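You operate a simulated robot arm through the tools that you are given. There is no shell and no other tool. Be economical: measure what you need, move in short steps, check, and stop when the job is done.

You run a simulated two-armed robot. Do the job below in one go: nothing can be reset, and whatever is moved stays where it is left.

JOB
Hold the grey bin on the top of the small table steady with one hand and put the small blue cap from the top of the small table in it with the other.

It is judged by the outcome, as a careful person would: the job done as asked, and still so three seconds after it is handed in. It fails if anything else is knocked over, pushed out of place, dropped, spilled or broken. Lids that push on must go on centred and level and be pressed home; caps that screw on are set level and turned clockwise until they are tight.

ROBOT AND FRAMES
Two 7-joint arms with two-finger grippers on one trunk, on a base that drives. Base frame: it is fixed to the floor where the robot stands at the start and does not move with it; the origin is under the middle of the robot, x ahead of it, y to its left, z up; the surface under the hand at the start is at about z = 95. Lengths are in cm, angles in rad, forces in N, time in s.
The left shoulder is at the start at [6.4, 21.6, 116.9], the right one opposite. With the tool pointing down near the work surface each hand reaches from about 24 to 80 cm from the robot's upright axis, wherever it stands, measured 20 degrees to its own side. Payload 3.18 kg a hand.
The tool frame of a hand sits at the grasp point between the pads (the TCP): z along the fingers, y along the line on which they close. The tips reach 3 cm beyond it. Largest opening 14.4 cm; the body of the gripper starts 10.3 cm behind the TCP.
Orientation is that of the tool frame in the base frame, as a unit quaternion [w, x, y, z]. With the fingers straight down and closing along the base's y, the tool's x points along the base's -x, its y along +y and its z along -z.

CONTROLS
- The arms move only by the tool step_arm. It takes "left_steps", "right_steps" or both (then of equal length, played together; a hand with none holds still); each is a list of rows, each a list of 6 numbers: the shift along the tool's x, y, z in units of 300 mm (1.0 is 300 mm), then the turn, a rotation vector about the tool's x, y, z in units of 60 degrees (1.0 is 60 degrees). In form: [[dx, dy, dz, wx, wy, wz], ...]. A call has 1 to 8 rows; each row is the pose to reach, as a shift and turn from the pose commanded when the call began, along the tool's axes at that moment. "left_claw" and "right_claw" are, for a hand that has rows, the closure, from 0 (fully open) to 1 (shut), set as the call begins (left out, the last holds). A call with a number of a shift or a turn outside -1 to 1 is refused whole. A row lasts 0.2 s, in which the tool goes at most 5 cm and 0.15 rad; a call with a longer step from one row to the next is refused whole, and so is a gripper value outside its range. A pose out of reach is approached as far as the arm can. The call stops where the force on the tool passes 40 N (or 10 N more than at its start, if that is more) or the arm is blocked; 0.2 s more then pass. The fingers move at their own pace and stop on an object; they squeeze with about 44 N. The grip force told is the motor's: it shows also when the fingers shut on nothing. Time passes only in rows, and 0.2 s behind the last, so rows that repeat a pose let the fingers close. The reply holds the time, the measured pose of the TCP, the force on the tool along the base axes, the opening and the grip force, in the units named above and with some noise, with the torque about the TCP (base axes, N m) and any sound that the robot's microphone picked up, and new pictures: "pictures" is both (left out), scene, wrist or none (wrist: the cameras of the hands that moved).
- Cameras (640 x 400 px; columns grow to the right, rows downward): "scene" is now at [14.49, -3.75, 138.04]; the picture's right is [-0.41, -0.91, 0.00], its down [-0.33, 0.15, -0.93] and it looks along [0.85, -0.38, -0.36] (base axes); focal length 214 px, centre (320, 200). "left" rides on the left gripper at [7.7, -1.6, -14.3] in its tool frame; the picture's right is [0.21, 0.98, 0.00], its down [-0.84, 0.18, -0.51] and it looks along [-0.50, 0.11, 0.86] (tool axes); focal length 218 px, centre (320, 200). "right" rides on the right gripper at [7.7, 1.6, -14.3] in its tool frame; the picture's right is [-0.21, 0.98, 0.00], its down [-0.84, -0.18, -0.51] and it looks along [-0.50, -0.11, 0.86] (tool axes); focal length 218 px, centre (320, 200). There is no depth. A picture from a camera that has moved, and an enlarged one, comes with that camera's place and axes in the base frame and with its lens.
- raise_lower(by): slides the trunk up (or, below 0, down) by that many cm; the arms and the scene camera ride with it, the base frame stays. It gives what a move gives, with no picture.
- base_move(legs): drives the robot by 1 to 6 legs, each [ahead, left, turn to the left] in cm, cm and rad, along the robot's own axes; the way and the turn of a leg run together, so that a leg with both is an arc; at most 150 cm and 3.142 rad a leg. The arms and the cameras ride along, it lands a little off, and it stops where it bumps. It gives what a move gives, and a new picture of the scene camera.
- pan_tilt(pan, tilt): turns the head with the scene camera to pan (to the left, within 1.396 rad either way) and tilt (down, from -0.506 to 1.204), counted from straight ahead of the robot. It gives what a move gives, and a new picture of the scene camera.
- inspect(camera, box): a new picture of the part [left, top, right, bottom] of that camera's present view, enlarged. The clock stands still meanwhile.
- sign_off(): hands the job in; it is judged then, once.

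Go step by step. Nothing tells you exact positions but the pictures and the camera data: compare them with the known pose of the tool, close in by small moves and look again before you grip or let go. The budget is 120 turns and 260 pictures, counting those below and the enlarged ones. Unless the task says otherwise, let go and move clear before handing in, and close with one line.

The tools are called after "Emit:" by a JSON object that holds its "fn" and its "kwargs". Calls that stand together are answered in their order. step_arm: Moves the arms, as the interface text tells. Its arguments: {"type":"object","properties":{"left_steps":{"type":"array"},"left_claw":{"type":"number"},"right_steps":{"type":"array"},"right_claw":{"type":"number"},"pictures":{"type":"string","enum":["both","scene","wrist","none"]}},"required":[]} The other tools are called the same way: raise_lower (by) slides the trunk up or down; base_move (legs) drives the base; pan_tilt (pan, tilt) turns the head that bears the scene camera; inspect (camera, box) takes an enlarged picture of a part of a camera's view; sign_off () hands the job in.

At the start:

```text
clock: 0.0
left_ee_pos: [34.29, 0.71, 132.83]
left_orientation: [-0.001, -0.001, 1.0, 0.0]
left_contact_force: [-1.0, 0.0, 1.1]
left_wrist_torque: [0.01, -0.01, 0.0]
left_finger_gap: 14.41
left_gripper_force: 0.0
right_ee_pos: [37.86, -47.99, 124.85]
right_orientation: [0.0, 0.001, 1.0, 0.0]
right_contact_force: [-0.1, 0.5, -0.5]
right_wrist_torque: [0.01, 0.01, 0.0]
right_finger_gap: 14.38
right_gripper_force: 0.0
trunk travel left (down, up): [-25.0, 11.9]
robot x, y, heading: [-0.12, 0.18, 0.003]
head pan, tilt: [-0.417, 0.37]
```

scene: 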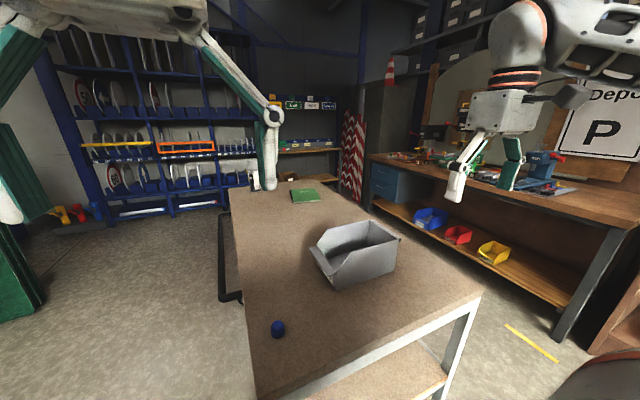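
right: 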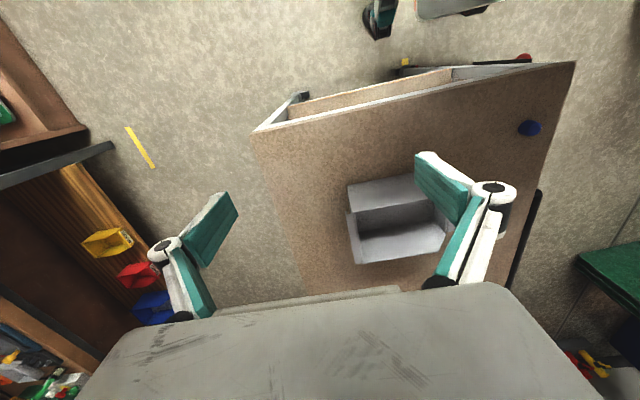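
left: 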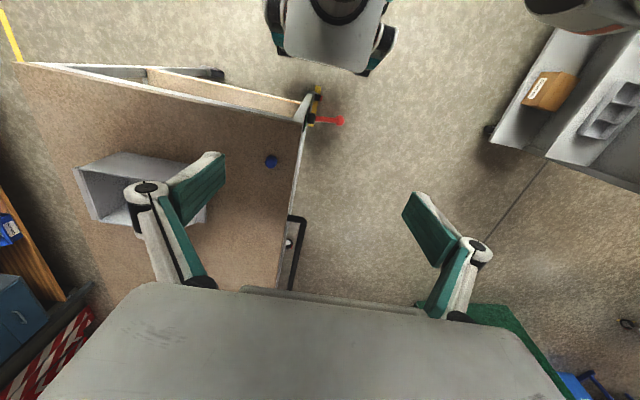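

The grey bin sits mid-table and the cap near its left corner, at about (47.4, -8.6). I'll enlarge the views to measure both.

Emit:
{"fn": "inspect", "kwargs": {"camera": "scene", "box": [240, 190, 440, 350]}}

Emit:
{"fn": "inspect", "kwargs": {"camera": "right", "box": [320, 100, 580, 280]}}

```text
2.50 times, centred on (340, 270) of scene
camera zoom: at [14.49, -3.75, 138.04], right [-0.41, -0.91, 0.0], down [-0.33, 0.15, -0.93], along [0.85, -0.38, -0.36], focal length 536 px, centre (270, 25)
```

zoom: 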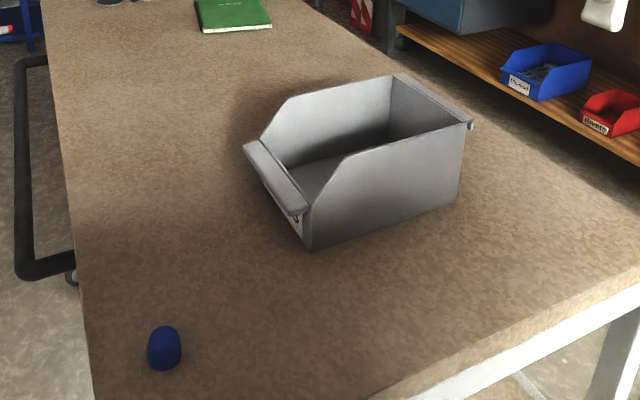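

```text
2.22 times, centred on (450, 190) of right
camera zoom: at [30.32, -46.35, 139.28], right [0.21, 0.98, 0.0], down [0.84, -0.18, 0.51], along [0.5, -0.11, -0.86], focal length 485 px, centre (31, 222)
```

zoom: 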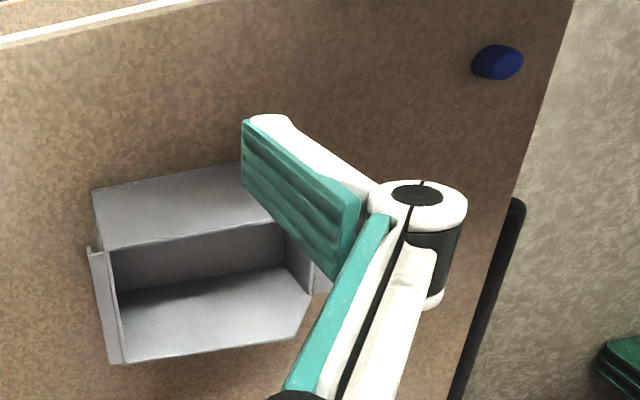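

The table's near edge is at x≈38. The bin spans x 53–66.5, y -25 to -46, and its rim is at z≈106. I'll look down before sliding the base right to bring both objects within reach.

Emit:
{"fn": "pan_tilt", "kwargs": {"pan": -0.6, "tilt": 0.9}}

```text
clock: 0.9
left_ee_pos: [34.28, 0.72, 132.81]
left_orientation: [-0.001, -0.001, 1.0, -0.002]
left_contact_force: [0.2, 0.3, -1.3]
left_wrist_torque: [0.0, 0.0, 0.03]
left_finger_gap: 14.41
left_gripper_force: 0.1
right_ee_pos: [37.9, -47.99, 124.88]
right_orientation: [-0.001, 0.0, 1.0, 0.0]
right_contact_force: [0.1, -0.1, -0.1]
right_wrist_torque: [-0.01, 0.01, 0.01]
right_finger_gap: 14.39
right_gripper_force: 0.0
trunk travel left (down, up): [-25.0, 11.9]
robot x, y, heading: [-0.43, -0.37, 0.002]
head pan, tilt: [-0.6, 0.901]
camera scene: at [12.23, -4.24, 133.48], right [-0.56, -0.83, 0.0], down [-0.65, 0.44, -0.62], along [0.51, -0.35, -0.78], focal length 214 px, centre (320, 200)
```

scene: 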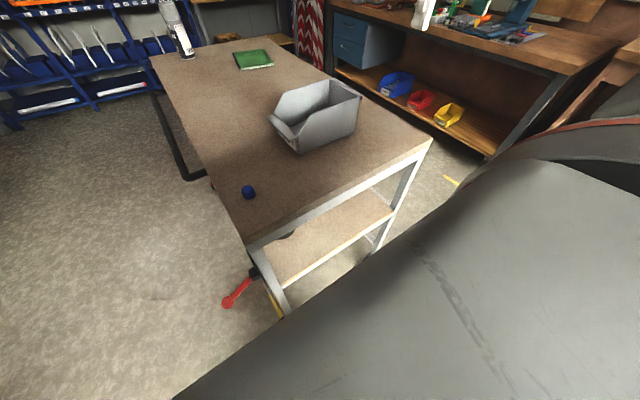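

The way to the right is clear; the only thing nearby is a pedal low on the table's left leg. I'll strafe 25 cm right.

Emit:
{"fn": "base_move", "kwargs": {"legs": [[0, -24, 0]]}}

```text
clock: 3.6
left_ee_pos: [34.25, -22.99, 132.77]
left_orientation: [-0.001, -0.001, 1.0, -0.001]
left_contact_force: [-0.3, 0.2, -0.6]
left_wrist_torque: [0.02, -0.02, -0.04]
left_finger_gap: 14.4
left_gripper_force: 0.0
right_ee_pos: [37.94, -71.64, 125.0]
right_orientation: [-0.001, 0.001, 1.0, 0.0]
right_contact_force: [0.0, -0.1, 0.0]
right_wrist_torque: [0.0, -0.01, 0.0]
right_finger_gap: 14.41
right_gripper_force: 0.0
trunk travel left (down, up): [-25.0, 11.9]
robot x, y, heading: [-0.23, -24.06, -0.002]
head pan, tilt: [-0.6, 0.901]
camera scene: at [12.24, -27.97, 133.47], right [-0.56, -0.83, 0.0], down [-0.65, 0.44, -0.62], along [0.51, -0.35, -0.78], focal length 214 px, centre (320, 200)
```

scene: 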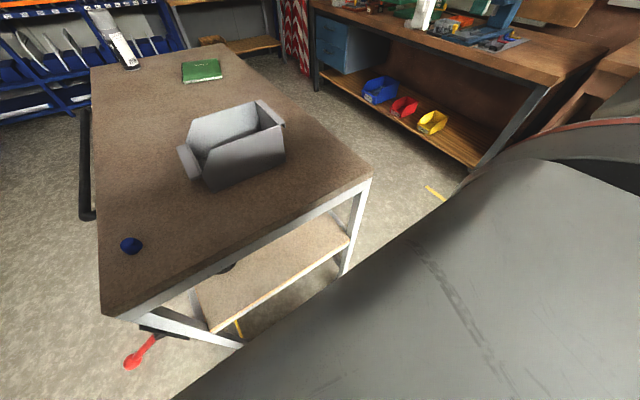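

The cap should be near (47.4, -8.6). I'll move the left hand above it with clearance and turn the head to see both objects.

Emit:
{"fn": "step_arm", "kwargs": {"left_steps": [[-0.073, 0.08, 0.07, 0, 0, 0], [-0.146, 0.16, 0.14, 0, 0, 0], [-0.219, 0.24, 0.22, 0, 0, 0], [-0.292, 0.32, 0.3, 0, 0, 0], [-0.365, 0.4, 0.38, 0, 0, 0], [-0.438, 0.48, 0.46, 0, 0, 0]], "pictures": "wrist"}}

Emit:
{"fn": "pan_tilt", "kwargs": {"pan": 0.0, "tilt": 0.7}}

```text
clock: 5.0
left_ee_pos: [47.46, -8.51, 118.83]
left_orientation: [-0.002, -0.002, 1.0, -0.002]
left_contact_force: [0.4, 0.0, -0.5]
left_wrist_torque: [0.0, 0.05, 0.01]
left_finger_gap: 14.39
left_gripper_force: 0.0
right_ee_pos: [38.02, -71.53, 124.91]
right_orientation: [0.0, 0.0, 1.0, 0.0]
right_contact_force: [-0.4, 0.2, -0.3]
right_wrist_torque: [-0.05, 0.01, 0.01]
right_finger_gap: 14.39
right_gripper_force: 0.0
trunk travel left (down, up): [-25.0, 11.9]
robot x, y, heading: [0.19, -23.76, 0.003]
head pan, tilt: [-0.6, 0.901]
camera left: at [39.82, -10.06, 133.32], right [-0.21, 0.98, 0.0], down [0.84, 0.18, 0.51], along [0.49, 0.1, -0.86], focal length 218 px, centre (320, 200)
```

left: 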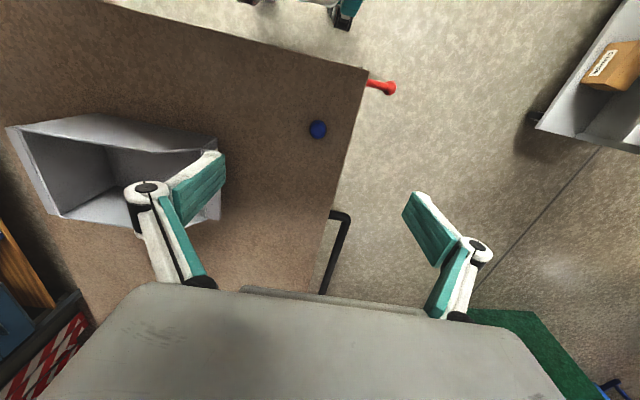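

```text
clock: 6.0
left_ee_pos: [47.3, -8.65, 118.98]
left_orientation: [-0.001, -0.002, 1.0, -0.001]
left_contact_force: [-0.1, 0.3, -0.4]
left_wrist_torque: [0.04, -0.04, 0.03]
left_finger_gap: 14.43
left_gripper_force: 0.1
right_ee_pos: [37.97, -71.58, 124.95]
right_orientation: [-0.001, 0.0, 1.0, 0.0]
right_contact_force: [0.0, -0.6, -0.5]
right_wrist_torque: [0.01, 0.04, 0.04]
right_finger_gap: 14.4
right_gripper_force: 0.0
trunk travel left (down, up): [-25.0, 11.9]
robot x, y, heading: [-0.06, -23.45, 0.003]
head pan, tilt: [0.0, 0.7]
camera scene: at [14.5, -23.69, 135.09], right [0.0, -1.0, 0.0], down [-0.64, 0.0, -0.76], along [0.76, 0.0, -0.64], focal length 214 px, centre (320, 200)
```

scene: 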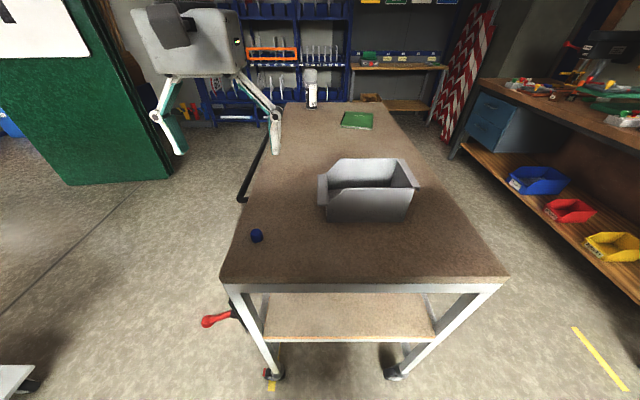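

Both views put the cap at about (47.4, -8.7). I'll enlarge it to check its shape and whether it lies on its side.

Emit:
{"fn": "inspect", "kwargs": {"camera": "left", "box": [278, 104, 358, 154]}}

Emit:
{"fn": "inspect", "kwargs": {"camera": "scene", "box": [216, 211, 296, 261]}}

Emit:
{"fn": "inspect", "kwargs": {"camera": "scene", "box": [300, 140, 440, 230]}}

```text
8.00 times, centred on (318, 129) of left
camera zoom: at [39.71, -10.21, 133.42], right [-0.21, 0.98, 0.0], down [0.84, 0.18, 0.51], along [0.5, 0.11, -0.86], focal length 1746 px, centre (336, 768)
```

zoom: 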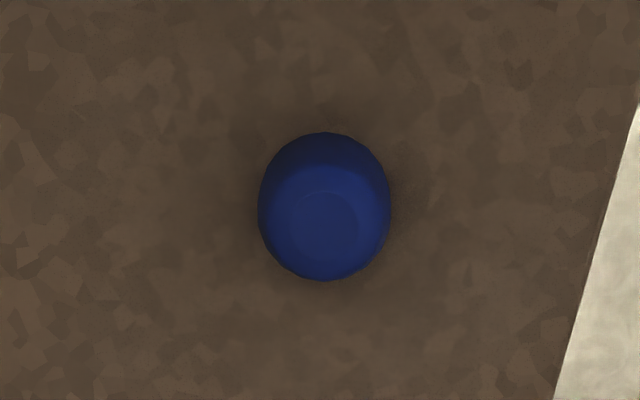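

```text
8.00 times, centred on (256, 236) of scene
camera zoom: at [14.5, -23.69, 135.09], right [0.0, -1.0, 0.0], down [-0.64, 0.0, -0.76], along [0.76, 0.0, -0.64], focal length 1716 px, centre (832, -88)
```

zoom: 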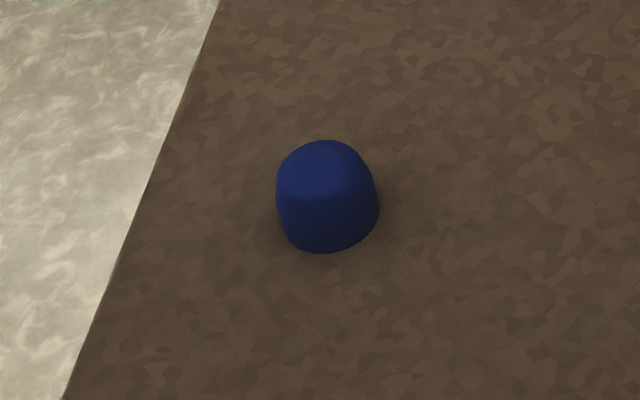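

```text
4.44 times, centred on (370, 185) of scene
camera zoom: at [14.5, -23.69, 135.09], right [0.0, -1.0, 0.0], down [-0.64, 0.0, -0.76], along [0.76, 0.0, -0.64], focal length 953 px, centre (98, 267)
```

zoom: 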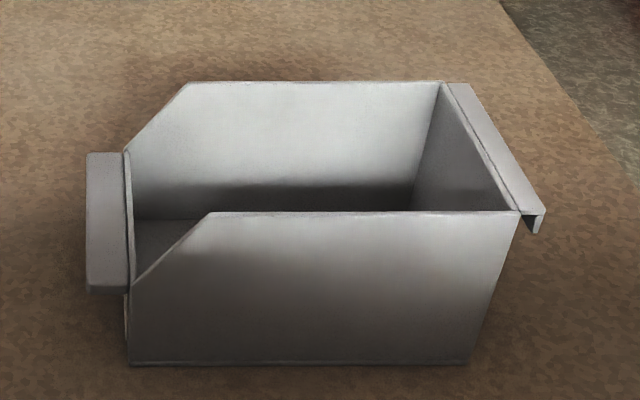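

The cap stands upright, about 2.7 cm across and 2.5 cm tall. I'll half-close the left fingers, because the table edge is close, and come down to just above it.

Emit:
{"fn": "step_arm", "kwargs": {"left_steps": [[-0.003, 0, 0.12, 0, 0, 0], [-0.006, 0, 0.25, 0, 0, 0], [-0.01, -0.003, 0.38, 0, 0, 0], [-0.01, -0.003, 0.5, 0, 0, 0], [-0.01, -0.003, 0.56, 0, 0, 0], [-0.01, -0.003, 0.56, 0, 0, 0]], "left_claw": 0.5}}

```text
clock: 7.4
left_ee_pos: [47.6, -8.56, 102.09]
left_orientation: [-0.001, 0.0, 1.0, -0.001]
left_contact_force: [-0.5, 0.0, 0.6]
left_wrist_torque: [-0.02, 0.02, 0.02]
left_finger_gap: 7.16
left_gripper_force: 0.2
right_ee_pos: [37.98, -71.68, 124.92]
right_orientation: [0.001, 0.0, 1.0, 0.0]
right_contact_force: [0.3, 0.8, -0.1]
right_wrist_torque: [0.0, 0.0, 0.0]
right_finger_gap: 14.41
right_gripper_force: 0.1
trunk travel left (down, up): [-25.0, 11.9]
robot x, y, heading: [0.19, -23.6, -0.007]
head pan, tilt: [0.0, 0.7]
camera scene: at [14.49, -23.68, 135.09], right [0.0, -1.0, 0.0], down [-0.64, 0.0, -0.77], along [0.77, 0.0, -0.64], focal length 214 px, centre (320, 200)
camera left: at [39.96, -10.22, 116.52], right [-0.21, 0.98, 0.0], down [0.84, 0.18, 0.51], along [0.5, 0.11, -0.86], focal length 218 px, centre (320, 200)
```

scene: 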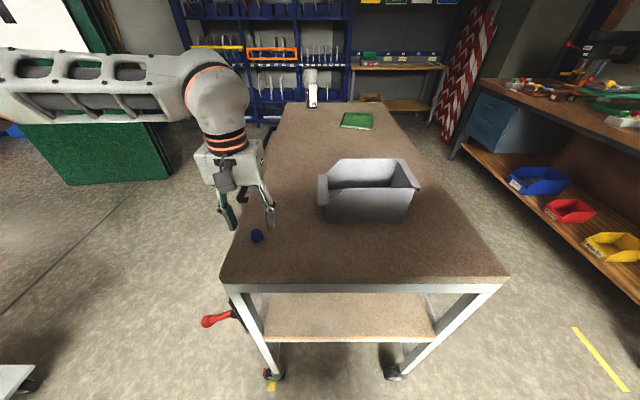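
left: 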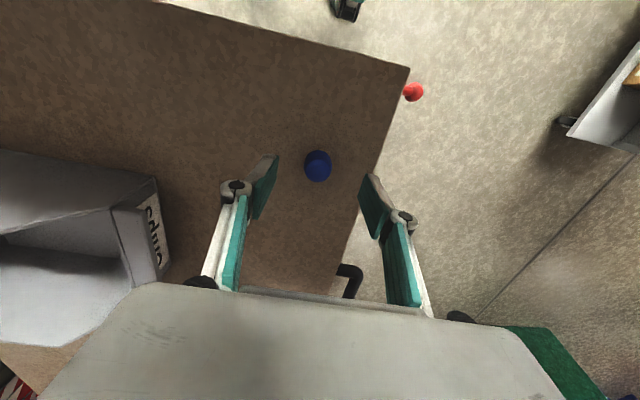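

The cap is centred between the fingers. I'll go down to z≈98.6 and close.

Emit:
{"fn": "step_arm", "kwargs": {"left_steps": [[-0.004, -0.004, 0.06, 0, 0, 0], [-0.005, -0.004, 0.1, 0, 0, 0], [-0.005, -0.004, 0.117, 0, 0, 0], [-0.005, -0.004, 0.117, 0, 0, 0]], "pictures": "wrist"}}

```text
clock: 8.4
left_ee_pos: [47.66, -8.84, 98.78]
left_orientation: [0.0, -0.002, 1.0, 0.0]
left_contact_force: [-0.5, 0.5, 1.0]
left_wrist_torque: [0.01, 0.02, -0.01]
left_finger_gap: 7.2
left_gripper_force: 0.0
right_ee_pos: [38.01, -71.73, 125.02]
right_orientation: [-0.001, 0.001, 1.0, 0.0]
right_contact_force: [0.1, -0.4, -0.6]
right_wrist_torque: [-0.02, 0.01, -0.03]
right_finger_gap: 14.39
right_gripper_force: 0.1
trunk travel left (down, up): [-25.0, 11.9]
robot x, y, heading: [0.0, -23.56, -0.001]
head pan, tilt: [0.0, 0.7]
camera left: at [40.15, -10.4, 113.03], right [-0.21, 0.98, 0.0], down [0.84, 0.18, 0.51], along [0.5, 0.11, -0.86], focal length 218 px, centre (320, 200)
```

left: 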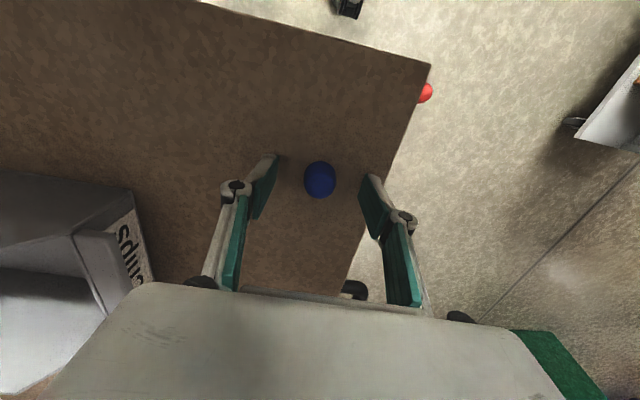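

The fingers are on either side of the cap, just above the table. I'll close the left hand.

Emit:
{"fn": "step_arm", "kwargs": {"left_steps": [[0, 0, 0, 0, 0, 0], [0, 0, 0, 0, 0, 0], [0, 0, 0, 0, 0, 0], [0, 0, 0, 0, 0, 0]], "left_claw": 1, "pictures": "wrist"}}

```text
clock: 9.4
left_ee_pos: [47.75, -8.81, 98.83]
left_orientation: [0.0, -0.001, 1.0, -0.001]
left_contact_force: [0.0, 0.2, 0.1]
left_wrist_torque: [0.0, -0.02, -0.01]
left_finger_gap: 2.33
left_gripper_force: 44.2
right_ee_pos: [37.93, -71.69, 124.92]
right_orientation: [0.0, 0.001, 1.0, 0.001]
right_contact_force: [-0.4, -0.5, 0.5]
right_wrist_torque: [0.03, 0.02, 0.0]
right_finger_gap: 14.39
right_gripper_force: 0.1
trunk travel left (down, up): [-25.0, 11.9]
robot x, y, heading: [-0.07, -23.64, -0.003]
head pan, tilt: [0.0, 0.7]
camera left: at [40.16, -10.39, 113.03], right [-0.21, 0.98, 0.0], down [0.84, 0.18, 0.51], along [0.5, 0.11, -0.86], focal length 218 px, centre (320, 200)
```

left: 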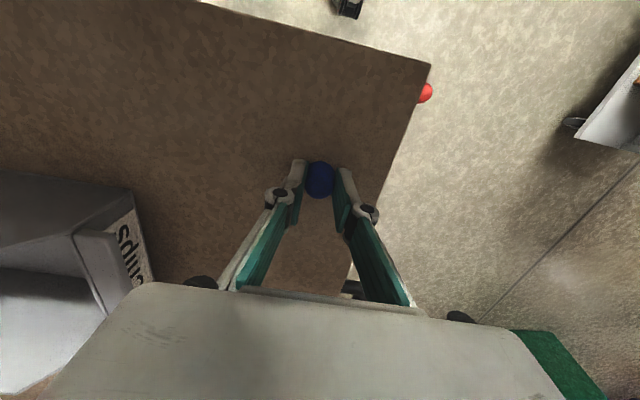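

The cap is held, with a 2.3 cm gap. I'll lift it while the right hand moves above the bin's back wall, which is at y≈-46.

Emit:
{"fn": "step_arm", "kwargs": {"left_steps": [[0, 0, -0.03, 0, 0, 0], [0, 0, -0.11, 0, 0, 0], [0, 0, -0.19, 0, 0, 0], [0, 0, -0.28, 0, 0, 0], [0, 0, -0.37, 0, 0, 0], [0, 0, -0.46, 0, 0, 0], [0, 0, -0.55, 0, 0, 0], [0, 0, -0.62, 0, 0, 0]], "right_steps": [[-0.08, 0.106, 0, 0, 0, 0], [-0.16, 0.212, 0, 0, 0, 0], [-0.24, 0.318, 0, 0, 0, 0], [-0.32, 0.424, 0, 0, 0, 0], [-0.4, 0.53, 0, 0, 0, 0], [-0.48, 0.636, 0, 0, 0, 0], [-0.57, 0.742, 0, 0, 0, 0], [-0.66, 0.85, 0, 0, 0, 0]], "right_claw": 0.3}}

```text
clock: 11.2
left_ee_pos: [47.52, -9.0, 117.44]
left_orientation: [0.002, 0.0, 1.0, 0.0]
left_contact_force: [-0.9, -0.7, 0.3]
left_wrist_torque: [0.05, -0.1, 0.02]
left_finger_gap: 2.37
left_gripper_force: 44.2
right_ee_pos: [55.06, -49.73, 125.06]
right_orientation: [0.002, 0.001, 1.0, 0.002]
right_contact_force: [-1.4, -0.7, 0.4]
right_wrist_torque: [0.06, -0.12, -0.04]
right_finger_gap: 10.08
right_gripper_force: 0.1
right hand out of reach, approached as far as the arm can: row 6, 8
trunk travel left (down, up): [-25.0, 11.9]
robot x, y, heading: [-0.08, -23.66, -0.001]
head pan, tilt: [0.0, 0.7]
camera scene: at [14.13, -23.83, 135.18], right [0.0, -1.0, 0.0], down [-0.64, 0.0, -0.77], along [0.77, 0.0, -0.64], focal length 214 px, centre (320, 200)
camera right: at [47.39, -48.12, 139.41], right [0.21, 0.98, 0.01], down [0.84, -0.18, 0.51], along [0.5, -0.1, -0.86], focal length 218 px, centre (320, 200)
camera left: at [39.8, -10.54, 131.87], right [-0.21, 0.98, 0.0], down [0.84, 0.18, 0.51], along [0.5, 0.11, -0.86], focal length 218 px, centre (320, 200)
```

scene: 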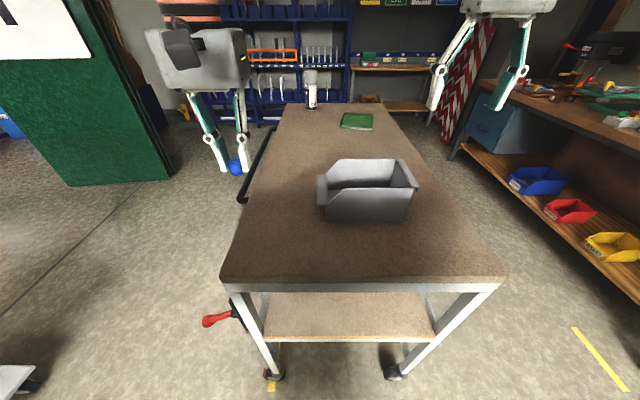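
right: 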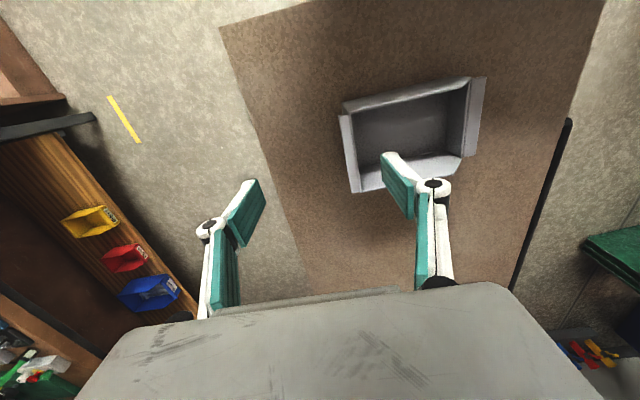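
left: 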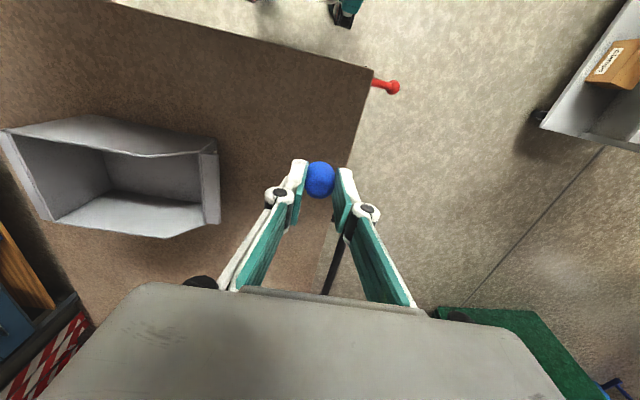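

The cap came up with the hand. The right hand hits its reach limit at this height, so I'll lower it a bit, still above the rim, where it reaches farther.

Emit:
{"fn": "step_arm", "kwargs": {"right_steps": [[0, 0, 0.1, 0, 0, 0], [0, 0, 0.2, 0, 0, 0], [0, 0, 0.3, 0, 0, 0], [0, 0, 0.4, 0, 0, 0], [0, 0, 0.4, 0, 0, 0]], "pictures": "wrist"}}

```text
clock: 12.4
left_ee_pos: [47.77, -8.76, 117.47]
left_orientation: [-0.001, -0.002, 1.0, -0.001]
left_contact_force: [-1.6, -0.1, 0.3]
left_wrist_torque: [0.02, -0.03, 0.03]
left_finger_gap: 2.38
left_gripper_force: 44.0
right_ee_pos: [56.37, -50.87, 115.6]
right_orientation: [-0.002, 0.0, 1.0, -0.001]
right_contact_force: [0.2, -0.1, 0.1]
right_wrist_torque: [-0.01, -0.03, 0.03]
right_finger_gap: 10.07
right_gripper_force: 0.1
right hand out of reach, approached as far as the arm can: row 3, 4, 5
trunk travel left (down, up): [-25.0, 11.9]
robot x, y, heading: [-0.04, -23.69, 0.004]
head pan, tilt: [0.0, 0.7]
camera right: at [48.96, -49.2, 129.99], right [0.21, 0.98, 0.0], down [0.84, -0.18, 0.51], along [0.49, -0.11, -0.86], focal length 218 px, centre (320, 200)
```

right: 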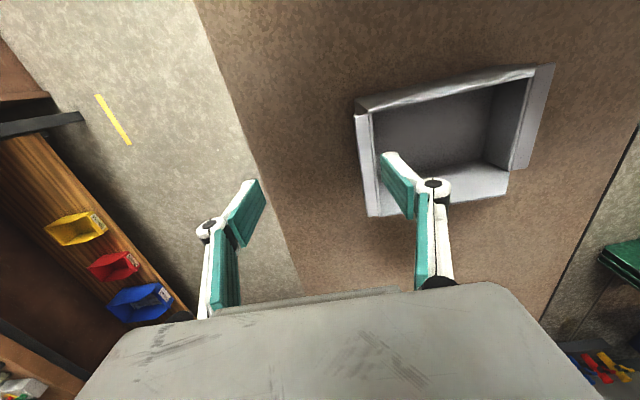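

The right hand is short of the target even though that point should be well inside its reach. I'll try a gentle move toward the wall.

Emit:
{"fn": "step_arm", "kwargs": {"right_steps": [[0, 0.04, 0, 0, 0, 0], [0, 0.08, 0, 0, 0, 0], [0, 0.12, 0, 0, 0, 0], [0, 0.15, 0, 0, 0, 0], [0, 0.15, 0, 0, 0, 0]], "pictures": "none"}}

```text
clock: 13.6
left_ee_pos: [47.89, -8.69, 117.17]
left_orientation: [-0.001, -0.001, 1.0, -0.001]
left_contact_force: [-0.3, 0.0, -0.2]
left_wrist_torque: [-0.05, -0.01, 0.0]
left_finger_gap: 2.36
left_gripper_force: 44.2
right_ee_pos: [57.04, -47.33, 116.96]
right_orientation: [-0.001, 0.0, 1.0, -0.001]
right_contact_force: [-0.5, 0.3, -0.2]
right_wrist_torque: [-0.03, 0.0, 0.02]
right_finger_gap: 10.1
right_gripper_force: 0.2
right hand out of reach, approached as far as the arm can: row 1, 2, 3, 4, 5
trunk travel left (down, up): [-25.0, 11.9]
robot x, y, heading: [-0.29, -23.68, -0.004]
head pan, tilt: [0.0, 0.7]
```

The right arm still reports it is out of reach. I'll look at its configuration before going on.

Emit:
{"fn": "pan_tilt", "kwargs": {"pan": -0.7, "tilt": 0.2}}

```text
clock: 14.7
left_ee_pos: [47.93, -8.71, 117.28]
left_orientation: [-0.001, -0.001, 1.0, -0.001]
left_contact_force: [0.1, -0.6, 0.0]
left_wrist_torque: [-0.02, -0.01, 0.02]
left_finger_gap: 2.37
left_gripper_force: 43.4
right_ee_pos: [57.12, -47.28, 116.97]
right_orientation: [0.0, 0.0, 1.0, -0.001]
right_contact_force: [0.4, 0.7, 0.0]
right_wrist_torque: [-0.01, 0.03, 0.0]
right_finger_gap: 10.08
right_gripper_force: 0.1
trunk travel left (down, up): [-25.0, 11.9]
robot x, y, heading: [-0.09, -23.44, 0.003]
head pan, tilt: [-0.7, 0.201]
camera scene: at [13.15, -29.68, 139.62], right [-0.64, -0.77, 0.0], down [-0.15, 0.13, -0.98], along [0.75, -0.63, -0.2], focal length 214 px, centre (320, 200)
```

scene: 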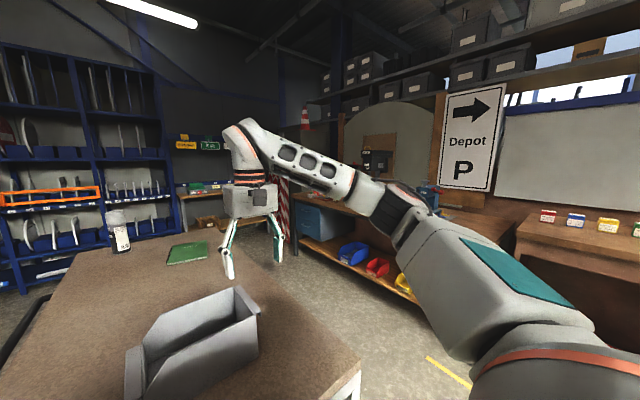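

The arm is stretched because the hand sits level with the shoulder. Raising the trunk puts the hands lower relative to the shoulders and should gain reach.

Emit:
{"fn": "raise_lower", "kwargs": {"by": 10}}

Emit:
{"fn": "pan_tilt", "kwargs": {"pan": -0.1, "tilt": 0.7}}

Emit:
{"fn": "step_arm", "kwargs": {"right_steps": [[0, 0, 0.1, 0, 0, 0], [0, 0, 0.2, 0, 0, 0], [0, 0, 0.3, 0, 0, 0], [0, 0, 0.4, 0, 0, 0], [0, 0, 0.4, 0, 0, 0]], "pictures": "both"}}

```text
clock: 16.0
left_ee_pos: [47.89, -8.81, 127.24]
left_orientation: [-0.001, -0.001, 1.0, 0.0]
left_contact_force: [0.7, 0.0, -0.1]
left_wrist_torque: [-0.04, -0.05, -0.03]
left_finger_gap: 2.37
left_gripper_force: 44.0
right_ee_pos: [55.84, -47.44, 130.16]
right_orientation: [0.027, 0.0, 1.0, -0.002]
right_contact_force: [-0.4, -0.3, 0.7]
right_wrist_torque: [0.0, -0.01, -0.04]
right_finger_gap: 10.08
right_gripper_force: 0.0
trunk travel left (down, up): [-35.0, 1.9]
robot x, y, heading: [0.18, -23.7, 0.003]
head pan, tilt: [-0.7, 0.201]
```

```text
clock: 17.0
left_ee_pos: [47.96, -8.79, 127.41]
left_orientation: [-0.001, -0.001, 1.0, -0.001]
left_contact_force: [-0.5, -0.2, 0.6]
left_wrist_torque: [0.02, -0.01, 0.02]
left_finger_gap: 2.37
left_gripper_force: 44.2
right_ee_pos: [55.8, -47.32, 130.13]
right_orientation: [0.028, -0.001, 1.0, -0.001]
right_contact_force: [-0.3, -1.4, 0.3]
right_wrist_torque: [0.02, 0.01, 0.0]
right_finger_gap: 10.08
right_gripper_force: 0.1
trunk travel left (down, up): [-35.0, 1.9]
robot x, y, heading: [0.14, -24.01, 0.001]
head pan, tilt: [-0.099, 0.7]
camera scene: at [12.28, -24.53, 145.26], right [-0.1, -1.0, 0.0], down [-0.64, 0.06, -0.77], along [0.76, -0.08, -0.64], focal length 214 px, centre (320, 200)
```

scene: 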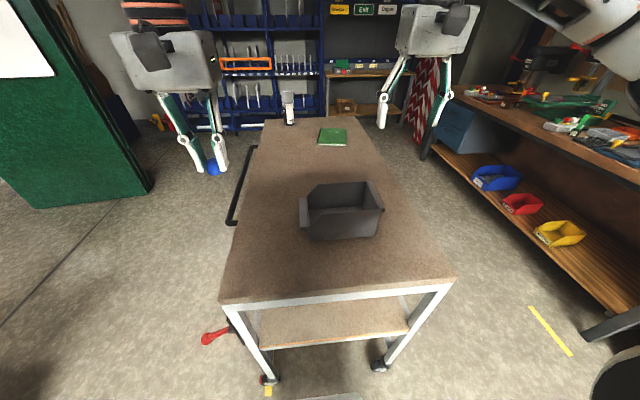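

```text
clock: 18.2
left_ee_pos: [47.75, -8.66, 127.35]
left_orientation: [0.0, -0.002, 1.0, -0.001]
left_contact_force: [-1.4, 0.0, -0.1]
left_wrist_torque: [-0.02, 0.02, 0.03]
left_finger_gap: 2.39
left_gripper_force: 43.8
right_ee_pos: [59.93, -50.77, 126.56]
right_orientation: [0.026, -0.001, 1.0, -0.002]
right_contact_force: [0.2, 0.7, 0.1]
right_wrist_torque: [-0.01, 0.01, -0.02]
right_finger_gap: 10.09
right_gripper_force: 0.0
right hand out of reach, approached as far as the arm can: row 1, 2, 3, 4, 5
trunk travel left (down, up): [-35.0, 1.9]
robot x, y, heading: [-0.19, -23.8, 0.002]
head pan, tilt: [-0.099, 0.7]
camera scene: at [12.22, -24.49, 145.27], right [-0.1, -1.0, 0.0], down [-0.64, 0.06, -0.77], along [0.76, -0.08, -0.64], focal length 214 px, centre (320, 200)
camera right: at [51.58, -49.19, 140.42], right [0.21, 0.98, 0.01], down [0.82, -0.18, 0.55], along [0.54, -0.11, -0.83], focal length 218 px, centre (320, 200)
```

scene: 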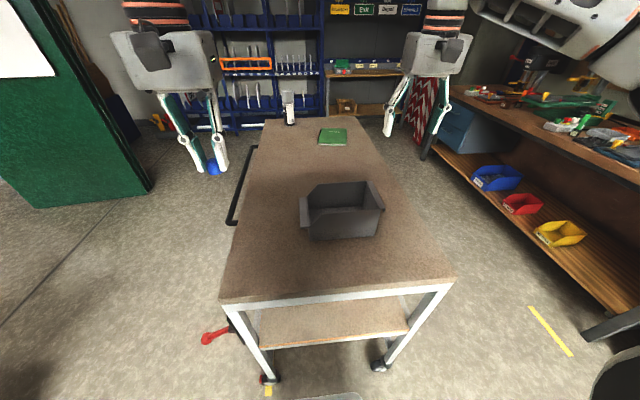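
right: 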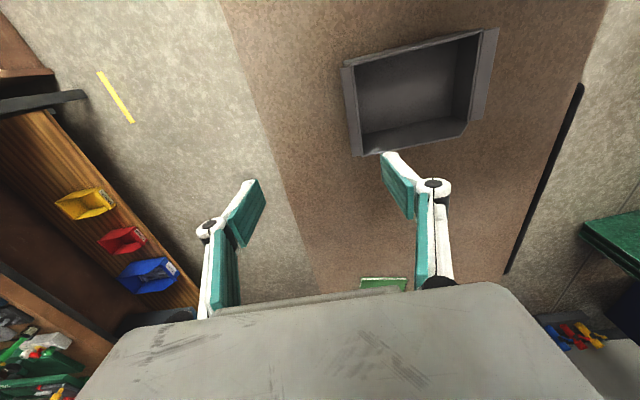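

The arm is at a limit, and its commanded pose has drifted from where it actually is. I'll pull the right hand back and up into easy reach to bring the two back together.

Emit:
{"fn": "step_arm", "kwargs": {"right_steps": [[0.05, -0.04, -0.1, 0, 0, 0], [0.1, -0.08, -0.2, 0, 0, 0], [0.17, -0.12, -0.3, 0, 0, 0], [0.24, -0.17, -0.4, 0, 0, 0], [0.32, -0.22, -0.4, 0, 0, 0], [0.4, -0.28, -0.4, 0, 0, 0], [0.5, -0.34, -0.4, 0, 0, 0], [0.5, -0.34, -0.4, 0, 0, 0]], "pictures": "none"}}

```text
clock: 20.0
left_ee_pos: [47.91, -8.77, 127.2]
left_orientation: [-0.001, -0.002, 1.0, -0.001]
left_contact_force: [0.3, 0.1, -0.5]
left_wrist_torque: [-0.06, 0.0, 0.02]
left_finger_gap: 2.37
left_gripper_force: 43.6
right_ee_pos: [44.54, -60.76, 137.71]
right_orientation: [0.027, -0.001, 1.0, -0.001]
right_contact_force: [-0.8, -0.2, -0.4]
right_wrist_torque: [0.0, 0.04, -0.01]
right_finger_gap: 10.07
right_gripper_force: 0.1
trunk travel left (down, up): [-35.0, 1.9]
robot x, y, heading: [-0.11, -23.93, -0.003]
head pan, tilt: [-0.099, 0.7]
```

The right hand is in easy reach again at (44.5, -60.8). I'll level it and lower it there, clear of the bin, before moving across.

Emit:
{"fn": "step_arm", "kwargs": {"right_steps": [[0, 0, 0.1, 0, 0.0516, 0], [0, 0, 0.2, 0, 0.0516, 0], [0, 0, 0.3, 0, 0.0516, 0], [0, 0, 0.4, 0, 0.0516, 0], [0, 0, 0.5, 0, 0.0516, 0], [0, 0, 0.6, 0, 0.0516, 0], [0, 0, 0.7, 0, 0.0516, 0], [0, 0, 0.82, 0, 0.0516, 0]], "pictures": "none"}}

```text
clock: 21.8
left_ee_pos: [47.89, -8.88, 127.32]
left_orientation: [-0.001, 0.0, 1.0, -0.001]
left_contact_force: [0.1, 0.1, -1.5]
left_wrist_torque: [-0.01, 0.04, -0.03]
left_finger_gap: 2.38
left_gripper_force: 44.3
right_ee_pos: [47.03, -66.53, 116.15]
right_orientation: [-0.005, -0.009, 1.0, 0.01]
right_contact_force: [0.7, 0.3, 0.1]
right_wrist_torque: [0.02, 0.03, 0.01]
right_finger_gap: 10.09
right_gripper_force: 0.1
right hand out of reach, approached as far as the arm can: row 4, 5, 6, 7, 8
trunk travel left (down, up): [-35.0, 1.9]
robot x, y, heading: [0.3, -23.15, -0.001]
head pan, tilt: [-0.099, 0.7]
```

The right arm is stuck at a joint limit in its outward-elbow posture. I'll bring the hand up, back and inward, mirroring the left arm's starting posture, and approach from there.

Emit:
{"fn": "step_arm", "kwargs": {"right_steps": [[0.04, 0.0, -0.12, 0, 0, 0], [0.08, 0.02, -0.25, 0, 0, 0], [0.12, 0.06, -0.39, 0, 0, 0], [0.17, 0.1, -0.52, 0, 0, 0], [0.22, 0.16, -0.64, 0, 0, 0], [0.3, 0.24, -0.73, 0, 0, 0], [0.37, 0.34, -0.8, 0, 0, 0], [0.42, 0.46, -0.85, 0, 0, 0]], "pictures": "none"}}

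```text
clock: 23.6
left_ee_pos: [47.84, -8.73, 127.39]
left_orientation: [-0.001, -0.001, 1.0, -0.001]
left_contact_force: [0.0, -0.6, -0.4]
left_wrist_torque: [-0.03, 0.0, -0.01]
left_finger_gap: 2.37
left_gripper_force: 43.9
right_ee_pos: [34.26, -53.2, 141.76]
right_orientation: [0.001, 0.0, 1.0, 0.003]
right_contact_force: [-0.7, 0.2, 0.8]
right_wrist_torque: [-0.01, 0.03, -0.01]
right_finger_gap: 10.09
right_gripper_force: 0.2
right hand out of reach, approached as far as the arm can: row 8
trunk travel left (down, up): [-35.0, 1.9]
robot x, y, heading: [0.17, -23.51, 0.004]
head pan, tilt: [-0.099, 0.7]
```

Emit:
{"fn": "step_arm", "kwargs": {"right_steps": [[0, 0.1, 0, 0, 0, 0], [0, 0.2, 0, 0, 0, 0], [0, 0.3, 0, 0, 0, 0], [0, 0.4, 0, 0, 0, 0], [0, 0.5, 0, 0, 0, 0], [0, 0.6, 0, 0, 0, 0], [0, 0.7, 0, 0, 0, 0]], "pictures": "scene"}}

```text
clock: 25.2
left_ee_pos: [47.82, -8.84, 127.27]
left_orientation: [-0.001, 0.0, 1.0, -0.001]
left_contact_force: [0.4, -0.9, -0.3]
left_wrist_torque: [0.01, -0.05, -0.01]
left_finger_gap: 2.37
left_gripper_force: 43.3
right_ee_pos: [34.09, -50.24, 145.69]
right_orientation: [0.0, 0.0, 1.0, -0.001]
right_contact_force: [0.5, 0.2, 0.0]
right_wrist_torque: [0.02, 0.01, 0.0]
right_finger_gap: 10.09
right_gripper_force: 0.2
right hand out of reach, approached as far as the arm can: row 1, 2, 3, 4, 5, 6, 7
trunk travel left (down, up): [-35.0, 1.9]
robot x, y, heading: [0.41, -23.63, -0.001]
head pan, tilt: [-0.099, 0.7]
camera scene: at [12.26, -24.58, 145.26], right [-0.1, -1.0, 0.0], down [-0.64, 0.06, -0.77], along [0.76, -0.08, -0.64], focal length 214 px, centre (320, 200)
```

scene: 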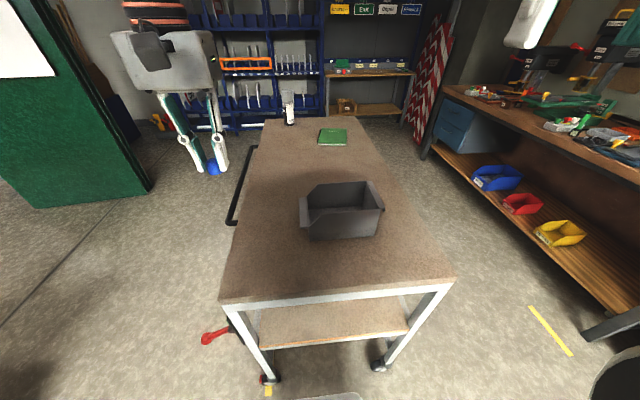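

The right wrist looks to be at its yaw limit. Turning the hand with the arm should free it, and a quarter turn suits gripping the bin's near side wall anyway, so I'll test that.

Emit:
{"fn": "step_arm", "kwargs": {"right_steps": [[0, 0, 0, 0, 0, -0.14], [0, 0, 0, 0, 0, -0.28], [0, 0, 0, 0, 0, -0.42], [0, 0, 0, 0, 0, -0.56], [0, 0.06, 0, 0, 0, -0.7], [0, 0.12, 0, 0, 0, -0.7], [0, 0.2, 0, 0, 0, -0.7], [0, 0.3, 0, 0, 0, -0.7]], "pictures": "none"}}

```text
clock: 27.0
left_ee_pos: [47.91, -8.86, 127.45]
left_orientation: [-0.001, -0.002, 1.0, -0.002]
left_contact_force: [-0.4, -0.6, 0.4]
left_wrist_torque: [0.02, 0.0, 0.0]
left_finger_gap: 2.36
left_gripper_force: 44.4
right_ee_pos: [34.0, -42.92, 145.44]
right_orientation: [0.0, -0.358, 0.934, 0.0]
right_contact_force: [0.3, -0.2, 0.7]
right_wrist_torque: [0.03, 0.02, 0.01]
right_finger_gap: 10.11
right_gripper_force: 0.1
right hand out of reach, approached as far as the arm can: row 8
trunk travel left (down, up): [-35.0, 1.9]
robot x, y, heading: [0.25, -23.53, 0.001]
head pan, tilt: [-0.099, 0.7]
```

That freed the arm. I'll finish the quarter turn.

Emit:
{"fn": "step_arm", "kwargs": {"right_steps": [[0, 0, 0, 0, 0, -0.14], [0, 0, 0, 0, 0, -0.28], [0, 0, 0, 0, 0, -0.42], [0, 0, 0, 0, 0, -0.56], [0, 0, 0, 0, 0, -0.68], [0, 0, 0, 0, 0, -0.8], [0, 0, 0, 0, 0, -0.8]], "pictures": "none"}}

```text
clock: 28.6
left_ee_pos: [47.79, -8.77, 127.33]
left_orientation: [0.0, 0.0, 1.0, -0.001]
left_contact_force: [-0.2, -0.1, -0.1]
left_wrist_torque: [0.01, 0.03, -0.03]
left_finger_gap: 2.36
left_gripper_force: 43.6
right_ee_pos: [33.92, -42.87, 145.66]
right_orientation: [-0.001, 0.708, -0.706, 0.001]
right_contact_force: [-0.4, -0.5, -0.3]
right_wrist_torque: [0.02, 0.04, 0.0]
right_finger_gap: 10.09
right_gripper_force: 0.0
trunk travel left (down, up): [-35.0, 1.9]
robot x, y, heading: [-0.19, -23.85, 0.001]
head pan, tilt: [-0.099, 0.7]
```

The hand is turned 90° and within reach. Next I'll move it above the bin's near side wall at about (53.3, -41).

Emit:
{"fn": "step_arm", "kwargs": {"right_steps": [[-0.008, -0.08, 0.11, 0, 0, 0], [-0.016, -0.16, 0.22, 0, 0, 0], [-0.024, -0.24, 0.33, 0, 0, 0], [-0.032, -0.32, 0.44, 0, 0, 0], [-0.04, -0.4, 0.55, 0, 0, 0], [-0.05, -0.48, 0.66, 0, 0, 0], [-0.06, -0.56, 0.77, 0, 0, 0], [-0.063, -0.647, 0.88, 0, 0, 0]], "pictures": "both"}}

```text
clock: 30.4
left_ee_pos: [47.8, -8.72, 127.31]
left_orientation: [0.0, -0.001, 1.0, -0.001]
left_contact_force: [-1.4, 0.0, 0.1]
left_wrist_torque: [-0.01, -0.02, -0.01]
left_finger_gap: 2.38
left_gripper_force: 44.0
right_ee_pos: [51.48, -41.34, 120.67]
right_orientation: [-0.001, 0.707, -0.707, 0.001]
right_contact_force: [0.9, -0.1, 0.5]
right_wrist_torque: [0.0, -0.03, -0.01]
right_finger_gap: 10.1
right_gripper_force: 0.1
right hand out of reach, approached as far as the arm can: row 8
trunk travel left (down, up): [-35.0, 1.9]
robot x, y, heading: [0.08, -23.66, 0.001]
head pan, tilt: [-0.099, 0.7]
camera scene: at [12.18, -24.5, 145.27], right [-0.1, -1.0, 0.0], down [-0.64, 0.06, -0.77], along [0.76, -0.08, -0.64], focal length 214 px, centre (320, 200)
camera right: at [49.82, -48.95, 135.0], right [-0.98, 0.21, 0.0], down [0.18, 0.84, 0.51], along [0.11, 0.5, -0.86], focal length 218 px, centre (320, 200)
```

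scene: 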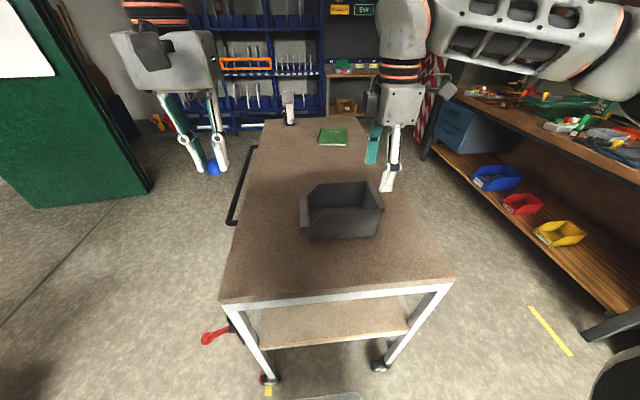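
right: 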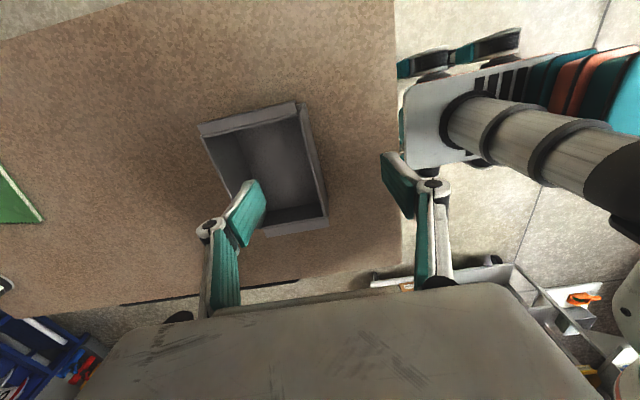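

The hand is about 1.8 cm short of the wall and still high. I'll try straight down a little first, then forward.

Emit:
{"fn": "step_arm", "kwargs": {"right_steps": [[0, 0, 0.07, 0, 0, 0], [0, 0, 0.14, 0, 0, 0], [0, 0, 0.22, 0, 0, 0], [0, -0.02, 0.28, 0, 0, 0], [0, -0.04, 0.28, 0, 0, 0], [0, -0.06, 0.28, 0, 0, 0], [0, -0.06, 0.28, 0, 0, 0]], "pictures": "none"}}

```text
clock: 32.0
left_ee_pos: [47.82, -8.7, 127.28]
left_orientation: [-0.001, -0.001, 1.0, 0.0]
left_contact_force: [1.3, 0.1, 0.2]
left_wrist_torque: [-0.01, 0.01, -0.01]
left_finger_gap: 2.36
left_gripper_force: 43.9
right_ee_pos: [53.03, -41.64, 112.15]
right_orientation: [0.001, -0.707, 0.707, -0.002]
right_contact_force: [-0.9, 1.1, -0.9]
right_wrist_torque: [0.01, 0.03, -0.03]
right_finger_gap: 10.08
right_gripper_force: 0.1
right hand out of reach, approached as far as the arm can: row 6, 7
trunk travel left (down, up): [-35.0, 1.9]
robot x, y, heading: [-0.03, -23.94, 0.003]
head pan, tilt: [-0.099, 0.7]
```

Now at (53.0, -41.6, 112), right above the wall. I'll check the alignment from the wrist camera.

Emit:
{"fn": "inspect", "kwargs": {"camera": "right", "box": [160, 60, 480, 260]}}

Emit:
{"fn": "inspect", "kwargs": {"camera": "scene", "box": [280, 110, 440, 250]}}

```text
2.00 times, centred on (320, 160) of right
camera zoom: at [51.54, -49.35, 126.49], right [-0.98, 0.21, 0.0], down [0.18, 0.84, 0.51], along [0.11, 0.5, -0.86], focal length 436 px, centre (320, 280)
```

zoom: 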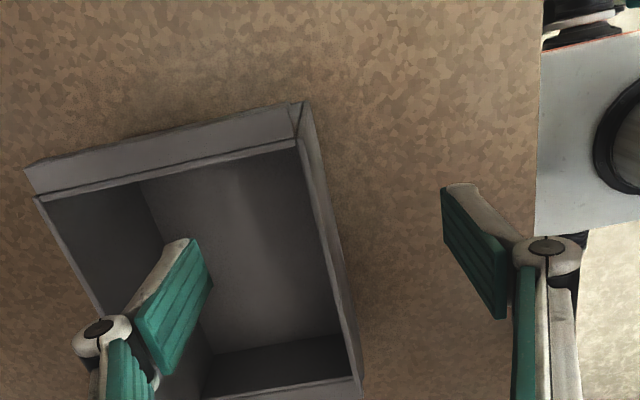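

```text
2.86 times, centred on (360, 180) of scene
camera zoom: at [12.27, -24.52, 145.26], right [-0.1, -1.0, 0.0], down [-0.64, 0.06, -0.77], along [0.76, -0.08, -0.64], focal length 613 px, centre (206, 257)
```

zoom: 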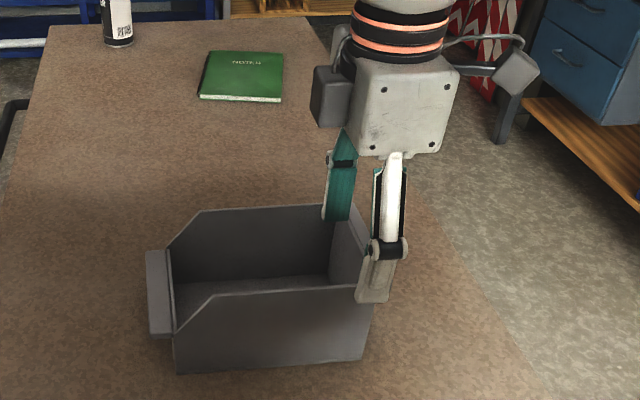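

The wall is at x≈53.5, midway between the fingers once I shift 0.5 cm. I'll descend so the pads straddle it.

Emit:
{"fn": "step_arm", "kwargs": {"right_steps": [[0, 0, 0.06, 0, 0, 0], [0, -0.008, 0.12, 0, 0, 0], [0, -0.017, 0.18, 0, 0, 0], [0, -0.017, 0.25, 0, 0, 0], [0, -0.017, 0.25, 0, 0, 0]], "pictures": "wrist", "right_claw": 0.5}}

```text
clock: 33.2
left_ee_pos: [47.74, -8.79, 127.19]
left_orientation: [0.0, -0.001, 1.0, -0.001]
left_contact_force: [-0.1, -0.1, 0.0]
left_wrist_torque: [0.0, -0.01, 0.01]
left_finger_gap: 2.34
left_gripper_force: 44.6
right_ee_pos: [52.93, -42.89, 105.24]
right_orientation: [0.0, -0.707, 0.707, -0.001]
right_contact_force: [-0.4, -0.1, -0.9]
right_wrist_torque: [-0.02, -0.01, 0.0]
right_finger_gap: 7.18
right_gripper_force: 0.0
right hand out of reach, approached as far as the arm can: row 2, 3, 4, 5
trunk travel left (down, up): [-35.0, 1.9]
robot x, y, heading: [-0.48, -23.72, 0.001]
head pan, tilt: [-0.099, 0.7]
camera right: at [51.27, -50.5, 119.44], right [-0.98, 0.21, 0.0], down [0.18, 0.84, 0.51], along [0.11, 0.5, -0.86], focal length 218 px, centre (320, 200)
```

right: 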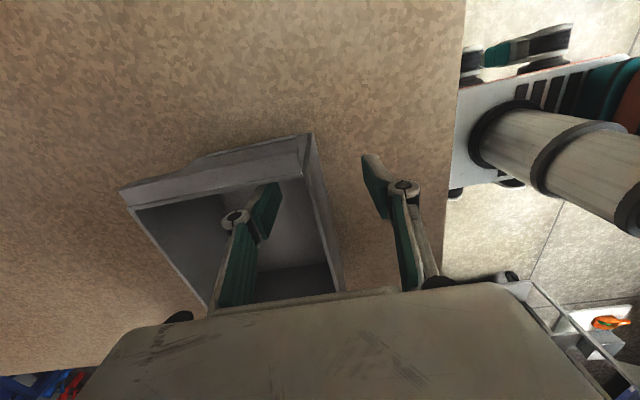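

The fingers straddle the wall, about 0.5 cm off centre. I'll try one small correction before closing so the bin isn't dragged.

Emit:
{"fn": "step_arm", "kwargs": {"right_steps": [[-0.01, -0.02, 0, 0, 0, 0], [-0.01, -0.02, 0, 0, 0, 0]], "pictures": "none"}}

```text
clock: 33.8
left_ee_pos: [47.8, -8.75, 127.26]
left_orientation: [-0.001, -0.002, 1.0, -0.001]
left_contact_force: [-0.1, -0.2, -0.3]
left_wrist_torque: [0.0, 0.0, 0.02]
left_finger_gap: 2.38
left_gripper_force: 44.1
right_ee_pos: [53.11, -43.04, 105.21]
right_orientation: [-0.002, 0.707, -0.707, 0.0]
right_contact_force: [-1.2, 0.2, -0.3]
right_wrist_torque: [0.02, 0.01, 0.03]
right_finger_gap: 7.18
right_gripper_force: 0.0
right hand out of reach, approached as far as the arm can: row 1, 2
trunk travel left (down, up): [-35.0, 1.9]
robot x, y, heading: [-0.25, -23.86, 0.001]
head pan, tilt: [-0.099, 0.7]
```

It is within about 0.4 cm of centre, which is good enough. I'll close the right hand on the wall.

Emit:
{"fn": "step_arm", "kwargs": {"right_steps": [[0, 0, 0, 0, 0, 0], [0, 0, 0, 0, 0, 0], [0, 0, 0, 0, 0, 0], [0, 0, 0, 0, 0, 0]], "right_claw": 1, "pictures": "both"}}

```text
clock: 34.8
left_ee_pos: [47.84, -8.68, 127.33]
left_orientation: [-0.001, -0.003, 1.0, -0.001]
left_contact_force: [1.2, -0.1, 0.0]
left_wrist_torque: [-0.02, 0.01, -0.01]
left_finger_gap: 2.4
left_gripper_force: 44.0
right_ee_pos: [53.24, -42.91, 105.24]
right_orientation: [0.002, -0.707, 0.707, -0.001]
right_contact_force: [-0.4, -0.9, -0.8]
right_wrist_torque: [0.23, 0.01, -0.04]
right_finger_gap: 0.61
right_gripper_force: 35.0
trunk travel left (down, up): [-35.0, 1.9]
robot x, y, heading: [-0.13, -23.59, 0.002]
head pan, tilt: [-0.099, 0.7]
camera scene: at [12.27, -24.53, 145.26], right [-0.1, -1.0, 0.0], down [-0.64, 0.06, -0.76], along [0.76, -0.08, -0.64], focal length 214 px, centre (320, 200)
camera right: at [51.58, -50.66, 119.54], right [-0.98, 0.21, 0.0], down [0.18, 0.84, 0.51], along [0.11, 0.5, -0.86], focal length 218 px, centre (320, 200)
```

scene: 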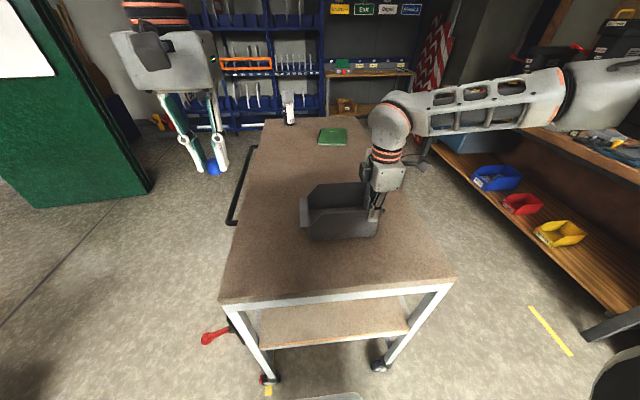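
right: 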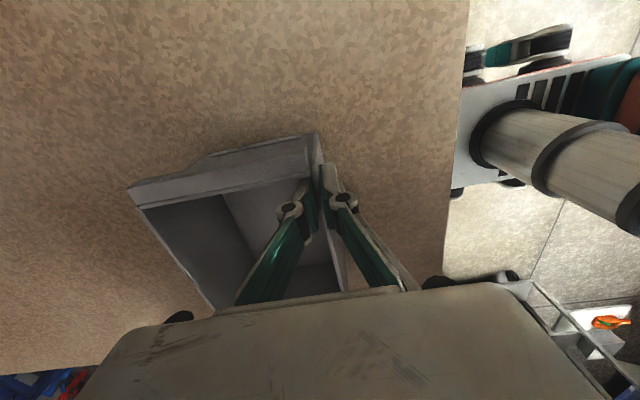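

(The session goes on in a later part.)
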